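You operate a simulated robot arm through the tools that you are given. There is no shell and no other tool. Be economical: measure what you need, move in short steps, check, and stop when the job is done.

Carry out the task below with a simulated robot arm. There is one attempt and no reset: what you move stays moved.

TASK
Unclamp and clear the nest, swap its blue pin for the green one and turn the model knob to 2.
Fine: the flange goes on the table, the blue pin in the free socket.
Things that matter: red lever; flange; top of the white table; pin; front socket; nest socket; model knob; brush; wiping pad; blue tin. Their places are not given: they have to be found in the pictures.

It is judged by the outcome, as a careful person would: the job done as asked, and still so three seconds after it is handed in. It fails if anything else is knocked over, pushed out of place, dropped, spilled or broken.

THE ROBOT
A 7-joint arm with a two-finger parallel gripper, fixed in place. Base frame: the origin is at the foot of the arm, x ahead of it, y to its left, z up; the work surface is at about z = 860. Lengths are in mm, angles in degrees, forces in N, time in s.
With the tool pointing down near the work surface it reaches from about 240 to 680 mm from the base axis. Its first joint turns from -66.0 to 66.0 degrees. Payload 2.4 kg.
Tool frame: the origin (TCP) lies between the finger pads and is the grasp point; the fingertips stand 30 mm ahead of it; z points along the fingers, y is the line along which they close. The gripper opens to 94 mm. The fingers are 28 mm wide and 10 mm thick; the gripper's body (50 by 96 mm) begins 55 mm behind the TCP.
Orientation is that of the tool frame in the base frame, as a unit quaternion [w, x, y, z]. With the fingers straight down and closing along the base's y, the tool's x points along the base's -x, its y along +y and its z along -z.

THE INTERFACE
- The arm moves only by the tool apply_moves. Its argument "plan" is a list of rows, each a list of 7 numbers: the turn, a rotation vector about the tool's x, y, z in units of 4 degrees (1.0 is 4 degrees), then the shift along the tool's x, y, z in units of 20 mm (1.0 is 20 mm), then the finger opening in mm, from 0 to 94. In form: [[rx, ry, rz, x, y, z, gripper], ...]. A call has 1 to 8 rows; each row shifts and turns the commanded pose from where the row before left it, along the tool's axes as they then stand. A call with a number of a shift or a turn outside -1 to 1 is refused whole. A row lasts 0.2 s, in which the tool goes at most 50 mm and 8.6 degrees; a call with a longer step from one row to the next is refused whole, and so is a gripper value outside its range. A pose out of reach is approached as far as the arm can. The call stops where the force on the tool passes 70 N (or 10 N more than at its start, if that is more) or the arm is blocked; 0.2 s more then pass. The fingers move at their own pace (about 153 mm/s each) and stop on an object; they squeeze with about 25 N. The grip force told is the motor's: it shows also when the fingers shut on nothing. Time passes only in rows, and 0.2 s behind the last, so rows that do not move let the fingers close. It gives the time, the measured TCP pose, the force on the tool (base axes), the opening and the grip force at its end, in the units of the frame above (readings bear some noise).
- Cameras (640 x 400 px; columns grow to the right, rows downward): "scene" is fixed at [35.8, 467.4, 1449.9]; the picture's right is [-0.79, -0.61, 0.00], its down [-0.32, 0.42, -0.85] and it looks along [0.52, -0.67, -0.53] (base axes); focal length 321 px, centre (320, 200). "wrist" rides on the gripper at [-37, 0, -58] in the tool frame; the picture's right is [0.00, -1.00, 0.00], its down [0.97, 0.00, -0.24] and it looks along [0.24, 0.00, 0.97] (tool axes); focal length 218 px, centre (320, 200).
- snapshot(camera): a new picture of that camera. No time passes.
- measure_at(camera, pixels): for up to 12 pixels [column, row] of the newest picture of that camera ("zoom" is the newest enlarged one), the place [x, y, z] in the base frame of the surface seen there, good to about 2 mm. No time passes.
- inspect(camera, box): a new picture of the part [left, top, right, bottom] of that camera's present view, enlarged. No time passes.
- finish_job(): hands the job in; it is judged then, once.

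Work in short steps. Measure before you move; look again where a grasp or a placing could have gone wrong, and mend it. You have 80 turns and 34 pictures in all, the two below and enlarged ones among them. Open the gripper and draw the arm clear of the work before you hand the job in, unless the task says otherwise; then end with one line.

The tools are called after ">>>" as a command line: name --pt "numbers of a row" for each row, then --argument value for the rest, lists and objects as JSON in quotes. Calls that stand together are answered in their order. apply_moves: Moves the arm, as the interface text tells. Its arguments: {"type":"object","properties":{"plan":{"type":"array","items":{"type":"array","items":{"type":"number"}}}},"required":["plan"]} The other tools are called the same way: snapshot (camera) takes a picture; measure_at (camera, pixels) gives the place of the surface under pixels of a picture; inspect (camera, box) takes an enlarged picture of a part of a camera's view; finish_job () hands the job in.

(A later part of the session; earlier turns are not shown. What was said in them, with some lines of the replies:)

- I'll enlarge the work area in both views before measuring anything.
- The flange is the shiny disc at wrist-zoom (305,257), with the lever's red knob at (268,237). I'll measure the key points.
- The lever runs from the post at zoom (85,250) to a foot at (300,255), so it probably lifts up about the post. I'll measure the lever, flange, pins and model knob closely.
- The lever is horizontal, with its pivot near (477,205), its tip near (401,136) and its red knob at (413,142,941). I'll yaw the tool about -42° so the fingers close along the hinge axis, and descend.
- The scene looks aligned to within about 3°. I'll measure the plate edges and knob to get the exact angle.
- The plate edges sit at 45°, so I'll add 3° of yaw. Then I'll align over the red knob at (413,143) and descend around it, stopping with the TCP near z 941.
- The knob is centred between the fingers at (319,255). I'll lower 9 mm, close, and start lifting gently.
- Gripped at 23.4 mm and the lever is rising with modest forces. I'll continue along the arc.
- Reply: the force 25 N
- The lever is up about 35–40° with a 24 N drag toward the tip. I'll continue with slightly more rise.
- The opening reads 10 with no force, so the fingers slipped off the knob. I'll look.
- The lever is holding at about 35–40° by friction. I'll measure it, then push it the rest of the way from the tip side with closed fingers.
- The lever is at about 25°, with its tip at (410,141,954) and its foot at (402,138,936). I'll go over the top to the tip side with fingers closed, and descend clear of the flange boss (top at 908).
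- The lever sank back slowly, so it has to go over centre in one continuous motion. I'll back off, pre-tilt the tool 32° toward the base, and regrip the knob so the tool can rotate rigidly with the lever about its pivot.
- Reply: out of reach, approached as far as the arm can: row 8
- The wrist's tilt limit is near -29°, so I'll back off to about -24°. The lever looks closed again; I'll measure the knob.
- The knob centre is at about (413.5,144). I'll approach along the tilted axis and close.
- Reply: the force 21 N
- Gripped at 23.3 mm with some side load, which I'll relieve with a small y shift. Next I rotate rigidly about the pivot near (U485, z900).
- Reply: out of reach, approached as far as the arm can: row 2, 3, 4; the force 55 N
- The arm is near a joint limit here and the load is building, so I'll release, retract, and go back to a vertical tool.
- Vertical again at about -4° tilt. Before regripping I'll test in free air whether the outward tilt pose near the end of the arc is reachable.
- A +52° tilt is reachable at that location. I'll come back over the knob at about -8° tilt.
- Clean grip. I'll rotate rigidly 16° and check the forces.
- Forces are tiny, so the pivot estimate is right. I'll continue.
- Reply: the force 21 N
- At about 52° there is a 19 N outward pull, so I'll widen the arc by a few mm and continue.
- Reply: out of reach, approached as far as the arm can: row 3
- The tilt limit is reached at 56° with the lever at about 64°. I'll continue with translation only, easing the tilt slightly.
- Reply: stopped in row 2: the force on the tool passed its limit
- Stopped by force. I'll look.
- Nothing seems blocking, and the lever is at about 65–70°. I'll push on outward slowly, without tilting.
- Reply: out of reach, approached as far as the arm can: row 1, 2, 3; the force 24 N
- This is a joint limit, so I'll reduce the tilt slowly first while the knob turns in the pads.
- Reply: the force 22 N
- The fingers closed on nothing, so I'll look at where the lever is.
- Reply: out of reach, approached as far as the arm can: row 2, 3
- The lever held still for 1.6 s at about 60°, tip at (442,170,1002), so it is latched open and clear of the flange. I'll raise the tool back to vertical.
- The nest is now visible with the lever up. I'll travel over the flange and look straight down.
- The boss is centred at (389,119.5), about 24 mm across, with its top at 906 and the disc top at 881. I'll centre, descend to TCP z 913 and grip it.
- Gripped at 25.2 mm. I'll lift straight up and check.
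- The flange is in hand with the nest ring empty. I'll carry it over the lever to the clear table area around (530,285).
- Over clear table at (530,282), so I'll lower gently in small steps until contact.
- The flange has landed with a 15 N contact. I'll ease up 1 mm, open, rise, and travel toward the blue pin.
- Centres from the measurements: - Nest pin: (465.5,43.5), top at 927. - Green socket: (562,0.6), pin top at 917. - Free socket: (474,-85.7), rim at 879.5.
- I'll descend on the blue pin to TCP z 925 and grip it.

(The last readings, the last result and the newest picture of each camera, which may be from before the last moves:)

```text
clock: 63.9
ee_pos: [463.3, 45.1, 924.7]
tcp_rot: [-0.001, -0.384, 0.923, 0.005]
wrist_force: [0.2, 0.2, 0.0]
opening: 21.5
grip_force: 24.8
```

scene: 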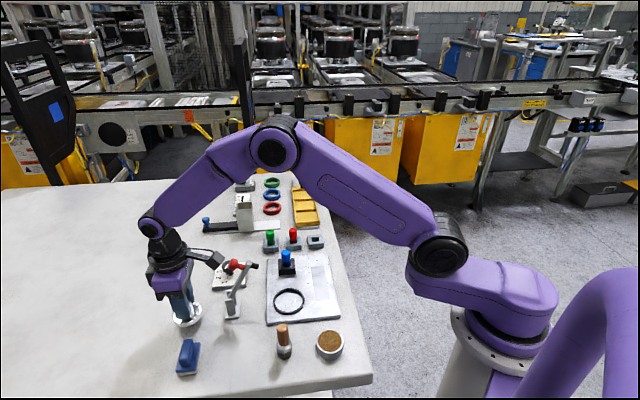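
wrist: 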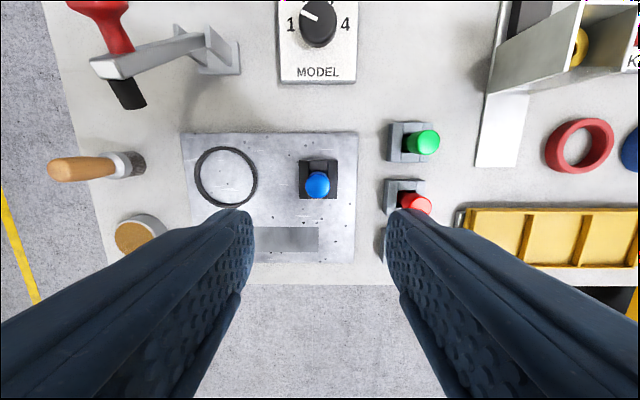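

The blue pin is gripped at 21.5 mm. I'll lift 80 mm and carry it to the free socket, Δ(8.5,-129).

>>> apply_moves --pt "0 0 0 0 0 -0.4 5" --pt "0 0 0 0 0 -0.8 5" --pt "0 0 0 0 0 -1 5" --pt "0 0 0 0 0 -1 5" --pt "0 0 0 0 0 -0.8 5"

>>> apply_moves --pt "0 0 0 0.854 -0.974 0 5" --pt "0 0 0 0.854 -0.974 0 5" --pt "0 0 0 0.854 -0.974 0 5" --pt "0 0 0 0.854 -0.974 0 5" --pt "0 0 0 0.854 -0.974 0 5" --pt "0 0 0 0 0 0 5"

>>> snapshot --camera "wrist"

```text
clock: 65.1
ee_pos: [464.8, 45.0, 1004.9]
tcp_rot: [-0.002, -0.383, 0.924, 0.004]
wrist_force: [0.0, 0.8, -0.3]
opening: 21.5
grip_force: 25.1
```

```text
clock: 66.5
ee_pos: [472.2, -83.4, 1004.6]
tcp_rot: [-0.001, -0.383, 0.924, 0.003]
wrist_force: [0.0, 0.2, -0.9]
opening: 21.6
grip_force: 25.0
```

```text
8 pictures are left
```

wrist: 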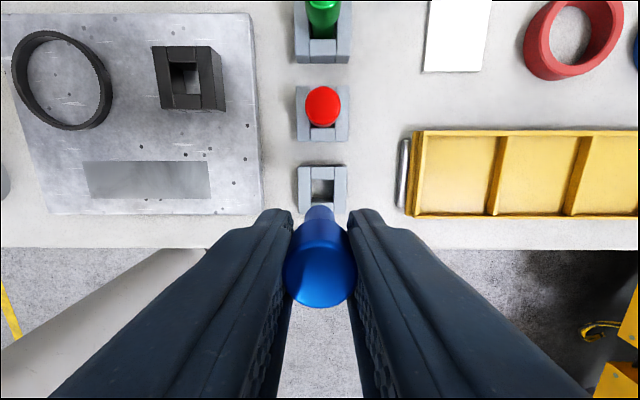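

>>> measure_at --camera "wrist" --pixels '[[303, 171], [342, 170], [302, 206], [342, 206], [322, 174], [306, 190], [340, 190], [318, 211], [404, 178], [417, 170], [322, 190], [320, 275]]'

```text
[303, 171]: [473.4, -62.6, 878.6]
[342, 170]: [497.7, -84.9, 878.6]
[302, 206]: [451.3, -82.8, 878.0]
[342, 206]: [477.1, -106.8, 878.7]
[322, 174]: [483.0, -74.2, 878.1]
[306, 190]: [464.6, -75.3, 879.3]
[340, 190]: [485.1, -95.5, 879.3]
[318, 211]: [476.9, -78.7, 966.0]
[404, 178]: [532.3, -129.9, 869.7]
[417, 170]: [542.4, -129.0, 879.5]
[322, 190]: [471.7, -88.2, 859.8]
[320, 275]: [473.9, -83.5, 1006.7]
```

Socket centre ≈(474.7,-85) and pin ≈(474,-83.7). After a small y correction I'll lower to just above the rim and insert in small steps.

>>> apply_moves --pt "0 0 0 0 -0.05 0.8 5" --pt "0 0 0 0 0 0.8 5" --pt "0 0 0 0 0 0.8 5" --pt "0 0 0 0 0 0.7 5" --pt "0 0 0 0 0 0.25 5" --pt "0 0 0 0 0 0.25 5" --pt "0 0 0 0 0 0.2 5"

```text
clock: 68.1
ee_pos: [473.9, -83.1, 927.7]
tcp_rot: [-0.001, -0.384, 0.924, 0.004]
wrist_force: [0.8, 0.5, -1.1]
opening: 21.4
grip_force: 24.8
```

There's no contact force below rim height, so the pin is entering. I'll continue down.

>>> apply_moves --pt "0 0 0 0 0 0.2 5" --pt "0 0 0 0 0 0.2 5" --pt "0 0 0 0 0 0.12 5" --pt "0 0 0 0 0 0.05 5"

```text
clock: 69.1
ee_pos: [473.8, -84.2, 917.1]
tcp_rot: [0.0, -0.383, 0.924, 0.004]
wrist_force: [-0.5, -0.5, -0.4]
opening: 21.6
grip_force: 25.0
```

>>> apply_moves --pt "0 0 0 0 0 0.06 5" --pt "0 0 0 0 0 0.05 5" --pt "0 0 0 0 0 0 5"

```text
clock: 69.9
ee_pos: [473.5, -83.4, 913.9]
tcp_rot: [-0.001, -0.384, 0.923, 0.004]
wrist_force: [0.5, -0.4, -0.5]
opening: 21.5
grip_force: 25.0
```

Seated to within about 1 mm. I'll release, rise, and move to the green pin at (562,0.6).

>>> apply_moves --pt "0 0 0 0 0 0.05 5" --pt "0 0 0 0 0 0 45" --pt "0 0 0 0 0 0 45" --pt "0 0 0 0 0 -1 45" --pt "0 0 0 0 0 -1 45" --pt "0 0 0 0 0 -1 45" --pt "0 0 0 0 0 -1 45"

>>> apply_moves --pt "0 0 0 -1 -0.02 0 45" --pt "0 0 0 -1 -0.02 0 45" --pt "0 0 0 -1 -0.02 0 45" --pt "0 0 0 -1 -0.02 0 45" --pt "0 0 0 -1 -0.02 0 45" --pt "0 0 0 -1 0 0 45" --pt "0 0 0 -0.1 0 0 45" --pt "0 0 0 0 0 0 45"

>>> snapshot --camera "wrist"

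>>> inspect --camera "scene" --box '[180, 170, 350, 340]'

```text
clock: 71.5
ee_pos: [474.6, -85.3, 993.6]
tcp_rot: [-0.002, -0.383, 0.924, 0.004]
wrist_force: [-0.4, 0.1, -0.3]
opening: 45.2
grip_force: 0.0
```

```text
clock: 73.3
ee_pos: [561.0, 1.5, 994.1]
tcp_rot: [-0.002, -0.383, 0.924, 0.004]
wrist_force: [0.0, -0.6, -0.5]
opening: 44.8
grip_force: 0.2
```

```text
7 pictures are left
```

wrist: 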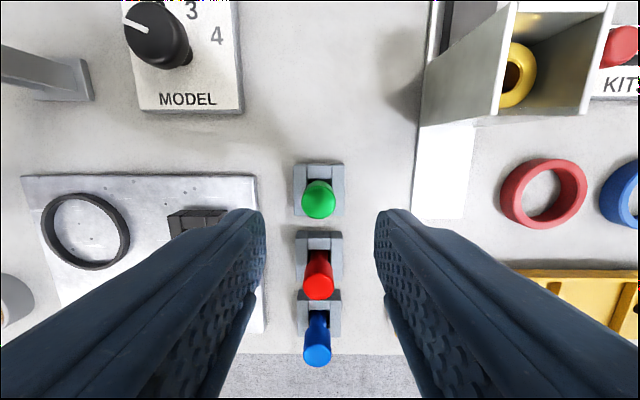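

```text
2.35 times, centred on (265, 255) of scene
```

zoom: 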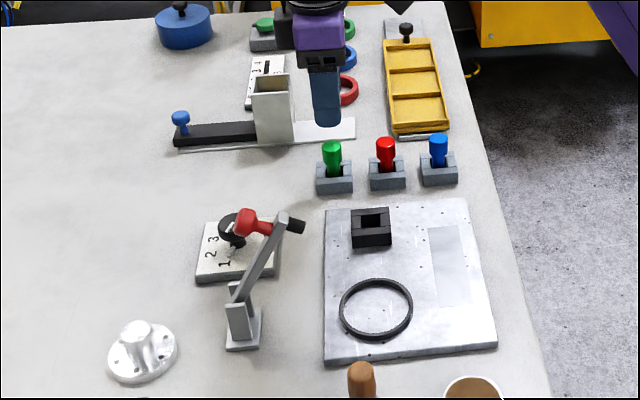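

The blue pin is seated, the flange is on the table and the lever is still open. I'll check the green pin position and the clearance to the box on the right.

>>> measure_at --camera "wrist" --pixels '[[319, 196], [297, 168], [341, 167], [297, 212], [341, 212], [432, 62], [497, 113], [508, 5], [418, 200], [310, 192], [328, 192], [462, 60]]'

>>> measure_at --camera "zoom" --pixels '[[355, 217], [388, 214], [356, 241], [389, 239], [371, 210], [372, 241], [357, 228], [385, 225], [332, 146], [276, 80], [371, 226]]'

```text
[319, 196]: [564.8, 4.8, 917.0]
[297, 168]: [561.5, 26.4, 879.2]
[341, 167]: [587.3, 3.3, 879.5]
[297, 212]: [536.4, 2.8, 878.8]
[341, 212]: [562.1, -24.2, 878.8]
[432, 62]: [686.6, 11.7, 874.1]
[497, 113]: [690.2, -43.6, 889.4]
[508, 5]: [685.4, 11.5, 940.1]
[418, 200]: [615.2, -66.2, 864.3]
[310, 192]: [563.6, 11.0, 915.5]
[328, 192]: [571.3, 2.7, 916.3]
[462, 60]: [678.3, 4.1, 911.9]
```

```text
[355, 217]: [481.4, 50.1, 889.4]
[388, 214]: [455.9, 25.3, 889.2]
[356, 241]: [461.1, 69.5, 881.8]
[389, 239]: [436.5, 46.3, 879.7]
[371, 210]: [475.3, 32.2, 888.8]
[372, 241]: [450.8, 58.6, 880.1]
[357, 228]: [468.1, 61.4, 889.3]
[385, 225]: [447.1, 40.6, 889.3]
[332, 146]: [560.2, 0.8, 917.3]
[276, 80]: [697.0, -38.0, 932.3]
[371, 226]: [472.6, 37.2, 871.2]
```

Green pin centre ≈(562,1.4), with 80 mm to the box. I'll descend to TCP z 914.5 and grip it.

>>> apply_moves --pt "0 0 0 -0.03 0 1 45" --pt "0 0 0 0 0 1 45" --pt "0 0 0 0 0 1 45" --pt "0 0 0 0 0 0.96 45" --pt "0 0 0 0 0 0 5" --pt "0 0 0 0 0 0 5" --pt "0 0 0 0 0 0 5"

>>> apply_moves --pt "0 0 0 0 0 -0.4 5" --pt "0 0 0 0 0 -0.8 5" --pt "0 0 0 0 0 -1 5" --pt "0 0 0 0 0 -1 5" --pt "0 0 0 0 0 -1 5" --pt "0 0 0 0 0 -0.3 5"

```text
clock: 74.9
ee_pos: [561.9, 1.9, 913.8]
tcp_rot: [-0.001, -0.383, 0.924, 0.003]
wrist_force: [-1.1, 0.6, 2.9]
opening: 21.6
grip_force: 25.6
```

```text
clock: 76.3
ee_pos: [563.6, 1.9, 1004.4]
tcp_rot: [-0.001, -0.383, 0.924, 0.004]
wrist_force: [0.9, 0.5, -0.8]
opening: 21.7
grip_force: 24.9
```

Lifted. I'll carry it to above the nest socket centre ≈(465.2,43.5).

>>> apply_moves --pt "0 0 0 0.388 0.98 0 5" --pt "0 0 0 0.388 0.98 0 5" --pt "0 0 0 0.388 0.98 0 5" --pt "0 0 0 0.388 0.98 0 5" --pt "0 0 0 0.388 0.98 0 5" --pt "0 0 0 0 0 0 5"

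>>> snapshot --camera "wrist"

```text
clock: 77.7
ee_pos: [465.4, 42.5, 1005.0]
tcp_rot: [-0.001, -0.384, 0.923, 0.004]
wrist_force: [-0.8, -0.3, -0.7]
opening: 21.9
grip_force: 24.8
```

```text
5 pictures are left
```

wrist: 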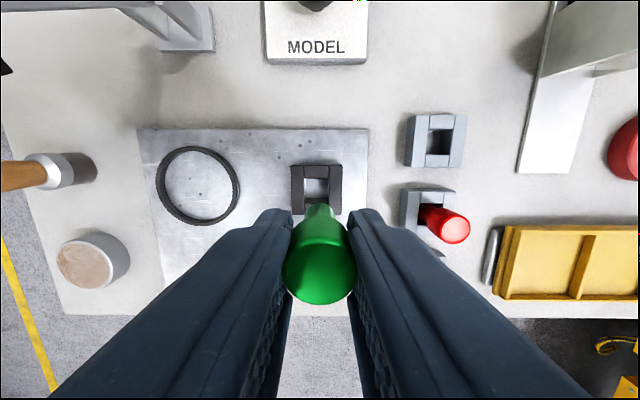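

>>> measure_at --camera "wrist" --pixels '[[294, 169], [339, 168], [294, 208], [340, 207], [316, 171], [297, 188], [337, 188], [320, 274], [317, 211], [316, 188]]'

```text
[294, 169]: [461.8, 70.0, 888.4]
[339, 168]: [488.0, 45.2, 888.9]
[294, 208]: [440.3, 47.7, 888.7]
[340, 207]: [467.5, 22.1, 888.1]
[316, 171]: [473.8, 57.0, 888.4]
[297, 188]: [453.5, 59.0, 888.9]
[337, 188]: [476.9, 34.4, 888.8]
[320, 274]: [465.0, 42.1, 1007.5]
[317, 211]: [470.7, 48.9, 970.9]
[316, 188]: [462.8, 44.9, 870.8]
```

The socket reads ≈(464.8,45) and the pin ≈(465,42.5). I'll correct by about +1.6 mm in U and -2 mm in v, and lower carefully.

>>> apply_moves --pt "0 0 0 -0.08 0.1 0.8 5" --pt "0 0 0 0 0 0.8 5" --pt "0 0 0 0 0 0.8 5" --pt "0 0 0 0 0 0.5 5" --pt "0 0 0 0 0 0.2 5" --pt "0 0 0 0 0 0.2 5" --pt "0 0 0 0 0 0.15 5"

```text
clock: 79.3
ee_pos: [465.0, 45.9, 935.2]
tcp_rot: [-0.001, -0.383, 0.924, 0.005]
wrist_force: [0.5, -0.8, -0.7]
opening: 21.6
grip_force: 24.9
```

No contact with the pin bottom about 7 mm below the rim. I'll continue down to TCP z ≈925.

>>> apply_moves --pt "0 0 0 0 0 0.2 5" --pt "0 0 0 0 0 0.15 5" --pt "0 0 0 0 0 0.1 5" --pt "0 0 0 0 0 0.05 5" --pt "0 0 0 0 0 0 5"

```text
clock: 80.5
ee_pos: [464.7, 45.0, 925.4]
tcp_rot: [-0.001, -0.383, 0.924, 0.005]
wrist_force: [0.2, -0.2, 0.2]
opening: 21.5
grip_force: 25.0
```

Seated. I'll release, rise, and move over the model knob near (562,145).

>>> apply_moves --pt "0 0 0 0 0 0.06 5" --pt "0 0 0 0 0 0 45" --pt "0 0 0 0 0 0 45" --pt "0 0 0 0 0 -1 45" --pt "0 0 0 0 0 -1 45" --pt "0 0 0 0 0 -1 45" --pt "0 0 0 0 0 -1 45" --pt "0 0 0 0 0 -1 60"

>>> apply_moves --pt "0 0 0 -1 0.015 0 60" --pt "0 0 0 -1 0.015 0 60" --pt "0 0 0 -1 0.015 0 60" --pt "0 0 0 -1 0.015 0 60" --pt "0 0 0 -1 0.015 0 60" --pt "0 0 0 -1 0.015 0 60" --pt "0 0 0 -0.97 0.015 0 60" --pt "0 0 0 0 0 0 60"

>>> inspect --camera "wrist" --box '[200, 100, 440, 250]'

```text
clock: 82.3
ee_pos: [463.9, 44.2, 1024.4]
tcp_rot: [-0.001, -0.384, 0.923, 0.004]
wrist_force: [0.0, 0.3, 0.2]
opening: 60.4
grip_force: 0.0
```

```text
clock: 84.1
ee_pos: [562.7, 145.7, 1023.3]
tcp_rot: [-0.001, -0.383, 0.924, 0.004]
wrist_force: [0.4, 0.6, -1.7]
opening: 60.1
grip_force: 0.0
```

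```text
2.67 times, centred on (320, 175) of wrist
```

zoom: 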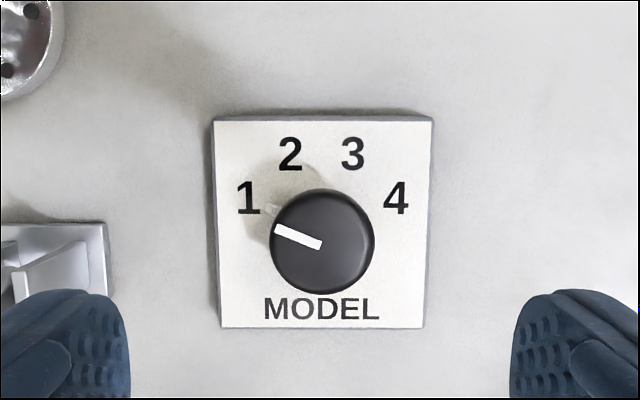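

>>> measure_at --camera "zoom" --pixels '[[322, 240], [277, 240], [368, 240], [322, 200], [322, 283], [278, 228], [318, 245], [248, 200], [290, 155], [352, 155], [396, 198], [275, 208]]'

```text
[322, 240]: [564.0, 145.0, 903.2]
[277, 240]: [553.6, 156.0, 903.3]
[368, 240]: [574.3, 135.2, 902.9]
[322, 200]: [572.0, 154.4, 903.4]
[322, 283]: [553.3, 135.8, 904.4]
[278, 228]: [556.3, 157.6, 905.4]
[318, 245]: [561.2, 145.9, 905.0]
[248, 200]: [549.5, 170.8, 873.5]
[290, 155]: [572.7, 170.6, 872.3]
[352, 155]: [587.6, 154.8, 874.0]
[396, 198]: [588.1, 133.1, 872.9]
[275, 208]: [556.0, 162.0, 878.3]
```

Knob centre is (563.3,145.3). The pointer is at 1 (≈117°), and 2 lies at ≈70°, so it needs about 48° clockwise. To keep the arm's side module away from the lever I'll pre-yaw -48° first, then grip.

>>> apply_moves --pt "0 0 -1 0 0 0 60" --pt "0 0 -1 0 0 0 60" --pt "0 0 -1 0 0 0 60" --pt "0 0 -1 0 0 0 60" --pt "0 0 -1 0 0 0 60" --pt "0 0 -1 0 0 0 60" --pt "0 0 -1 0 0 0 60" --pt "0 0 -1 0 0 0 60"

>>> apply_moves --pt "0 0 -1 0 0 0 60" --pt "0 0 -1 0 0 0 60" --pt "0 0 -1 0 0 0 60" --pt "0 0 -1 0 0 0 60" --pt "0 0 0 0 0 0 60"

```text
clock: 85.9
ee_pos: [561.3, 144.1, 1025.5]
tcp_rot: [0.0, -0.623, 0.782, 0.005]
wrist_force: [0.5, 0.2, -0.4]
opening: 59.9
grip_force: 0.0
```

```text
clock: 87.1
ee_pos: [562.5, 145.2, 1024.1]
tcp_rot: [0.0, 0.726, -0.688, -0.004]
wrist_force: [0.2, -0.8, -0.3]
opening: 60.1
grip_force: 0.1
```

Yaw -93° was reached. I'll descend to TCP z ≈910 around the knob and close.

>>> apply_moves --pt "0 0 0 0 0 1 60" --pt "0 0 0 0 0 1 60" --pt "0 0 0 0 0 1 60" --pt "0 0 0 0 0 1 60" --pt "0 0 0 0 0 1 60" --pt "0 0 0 0 0 0.65 60"

>>> apply_moves --pt "0 0 0 0 0 0 10" --pt "0 0 0 0 0 0 10" --pt "0 0 0 0 0 0 10"

```text
clock: 88.5
ee_pos: [563.2, 146.5, 911.4]
tcp_rot: [-0.001, 0.726, -0.688, -0.004]
wrist_force: [-0.1, 0.6, 0.1]
opening: 59.9
grip_force: 0.0
```

```text
clock: 89.3
ee_pos: [562.0, 146.3, 911.3]
tcp_rot: [-0.001, 0.726, -0.687, -0.004]
wrist_force: [4.0, 1.4, -5.4]
opening: 33.1
grip_force: 45.3
```

Gripped at 33 mm. I'll turn 48° clockwise.

>>> apply_moves --pt "0 0 1 0 0 0 10" --pt "0 0 1 0 0 0 10" --pt "0 0 1 0 0 0 10" --pt "0 0 1 0 0 0 10" --pt "0 0 1 0 0 0 10" --pt "0 0 1 0 0 0 10"

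>>> apply_moves --pt "0 0 1 0 0 0 10" --pt "0 0 1 0 0 0 10" --pt "0 0 1 0 0 0 10" --pt "0 0 1 0 0 0 10" --pt "0 0 1 0 0 0 10" --pt "0 0 1 0 0 0 10" --pt "0 0 0 0 0 0 10"

>>> apply_moves --pt "0 0 0 0 0 0 60" --pt "0 0 0 0 0 0 60" --pt "0 0 0 0 0 -1 60" --pt "0 0 0 0 0 -1 60" --pt "0 0 0 0 0 -1 60" --pt "0 0 0 0 0 -1 60" --pt "0 0 0 0 0 -1 60" --pt "0 0 0 0 0 -0.7 60"

>>> inspect --camera "wrist" --box '[200, 100, 440, 250]'

```text
clock: 90.7
ee_pos: [562.7, 145.2, 911.4]
tcp_rot: [0.0, -0.566, 0.824, 0.003]
wrist_force: [16.1, 7.6, -17.8]
opening: 33.3
grip_force: 44.6
```

```text
clock: 92.3
ee_pos: [562.5, 146.1, 911.3]
tcp_rot: [0.001, -0.383, 0.924, 0.003]
wrist_force: [15.7, 4.4, -20.2]
opening: 33.3
grip_force: 45.2
```

```text
clock: 94.1
ee_pos: [562.7, 145.7, 1025.1]
tcp_rot: [-0.001, -0.383, 0.924, 0.004]
wrist_force: [-0.8, 0.4, -0.7]
opening: 60.4
grip_force: 0.1
```

```text
2.67 times, centred on (320, 175) of wrist
```

zoom: 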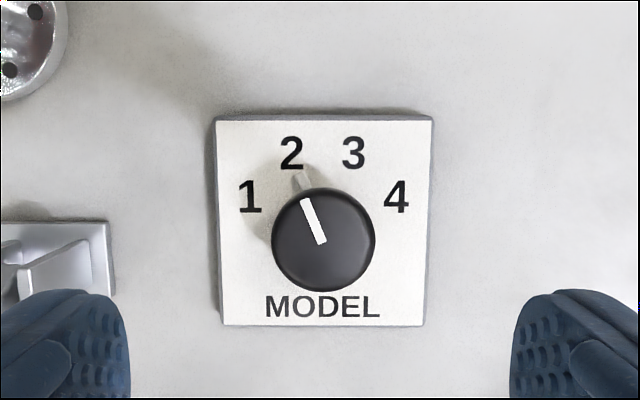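

The pointer now aims at 2. I'll draw the arm up clear of the work and do a final scene check.

>>> apply_moves --pt "0 0 0 0 0 -1 60" --pt "0 0 0 0 0 -1 60" --pt "0 0 0 0 0 -1 60" --pt "0 0 0 0 0 -1 60" --pt "0 0 0 0 0 -1 60" --pt "0 0 0 0 0 -1 60" --pt "0 0 0 0 0 -1 60" --pt "0 0 0 0 0 0 60"

>>> inspect --camera "scene" --box '[160, 160, 370, 390]'

```text
clock: 95.9
ee_pos: [563.5, 144.2, 1166.3]
tcp_rot: [-0.001, -0.383, 0.924, 0.005]
wrist_force: [0.2, 0.1, -0.6]
opening: 60.0
grip_force: 0.0
```

```text
1.74 times, centred on (265, 275) of scene
```

zoom: 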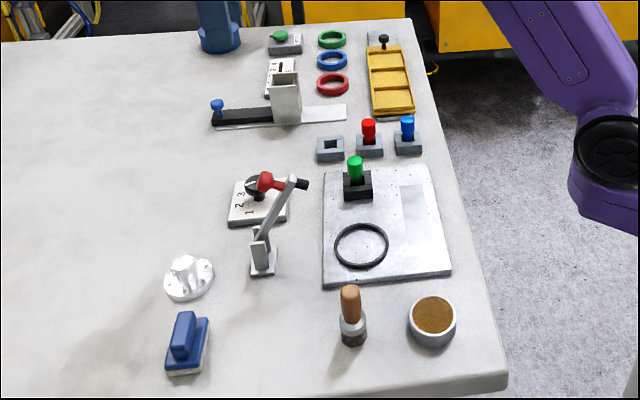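

The final picture shows the lever open, the flange on the table, green in the nest, blue in the free socket, the knob at 2 and the brush and pad in place. I'm handing the job in.

>>> finish_job

```text
The job is handed in.
```

The job is done and handed in: the clamp is open, the flange is on the table, the green pin is in the nest, the blue pin is in the free front socket, and the model knob is at 2.
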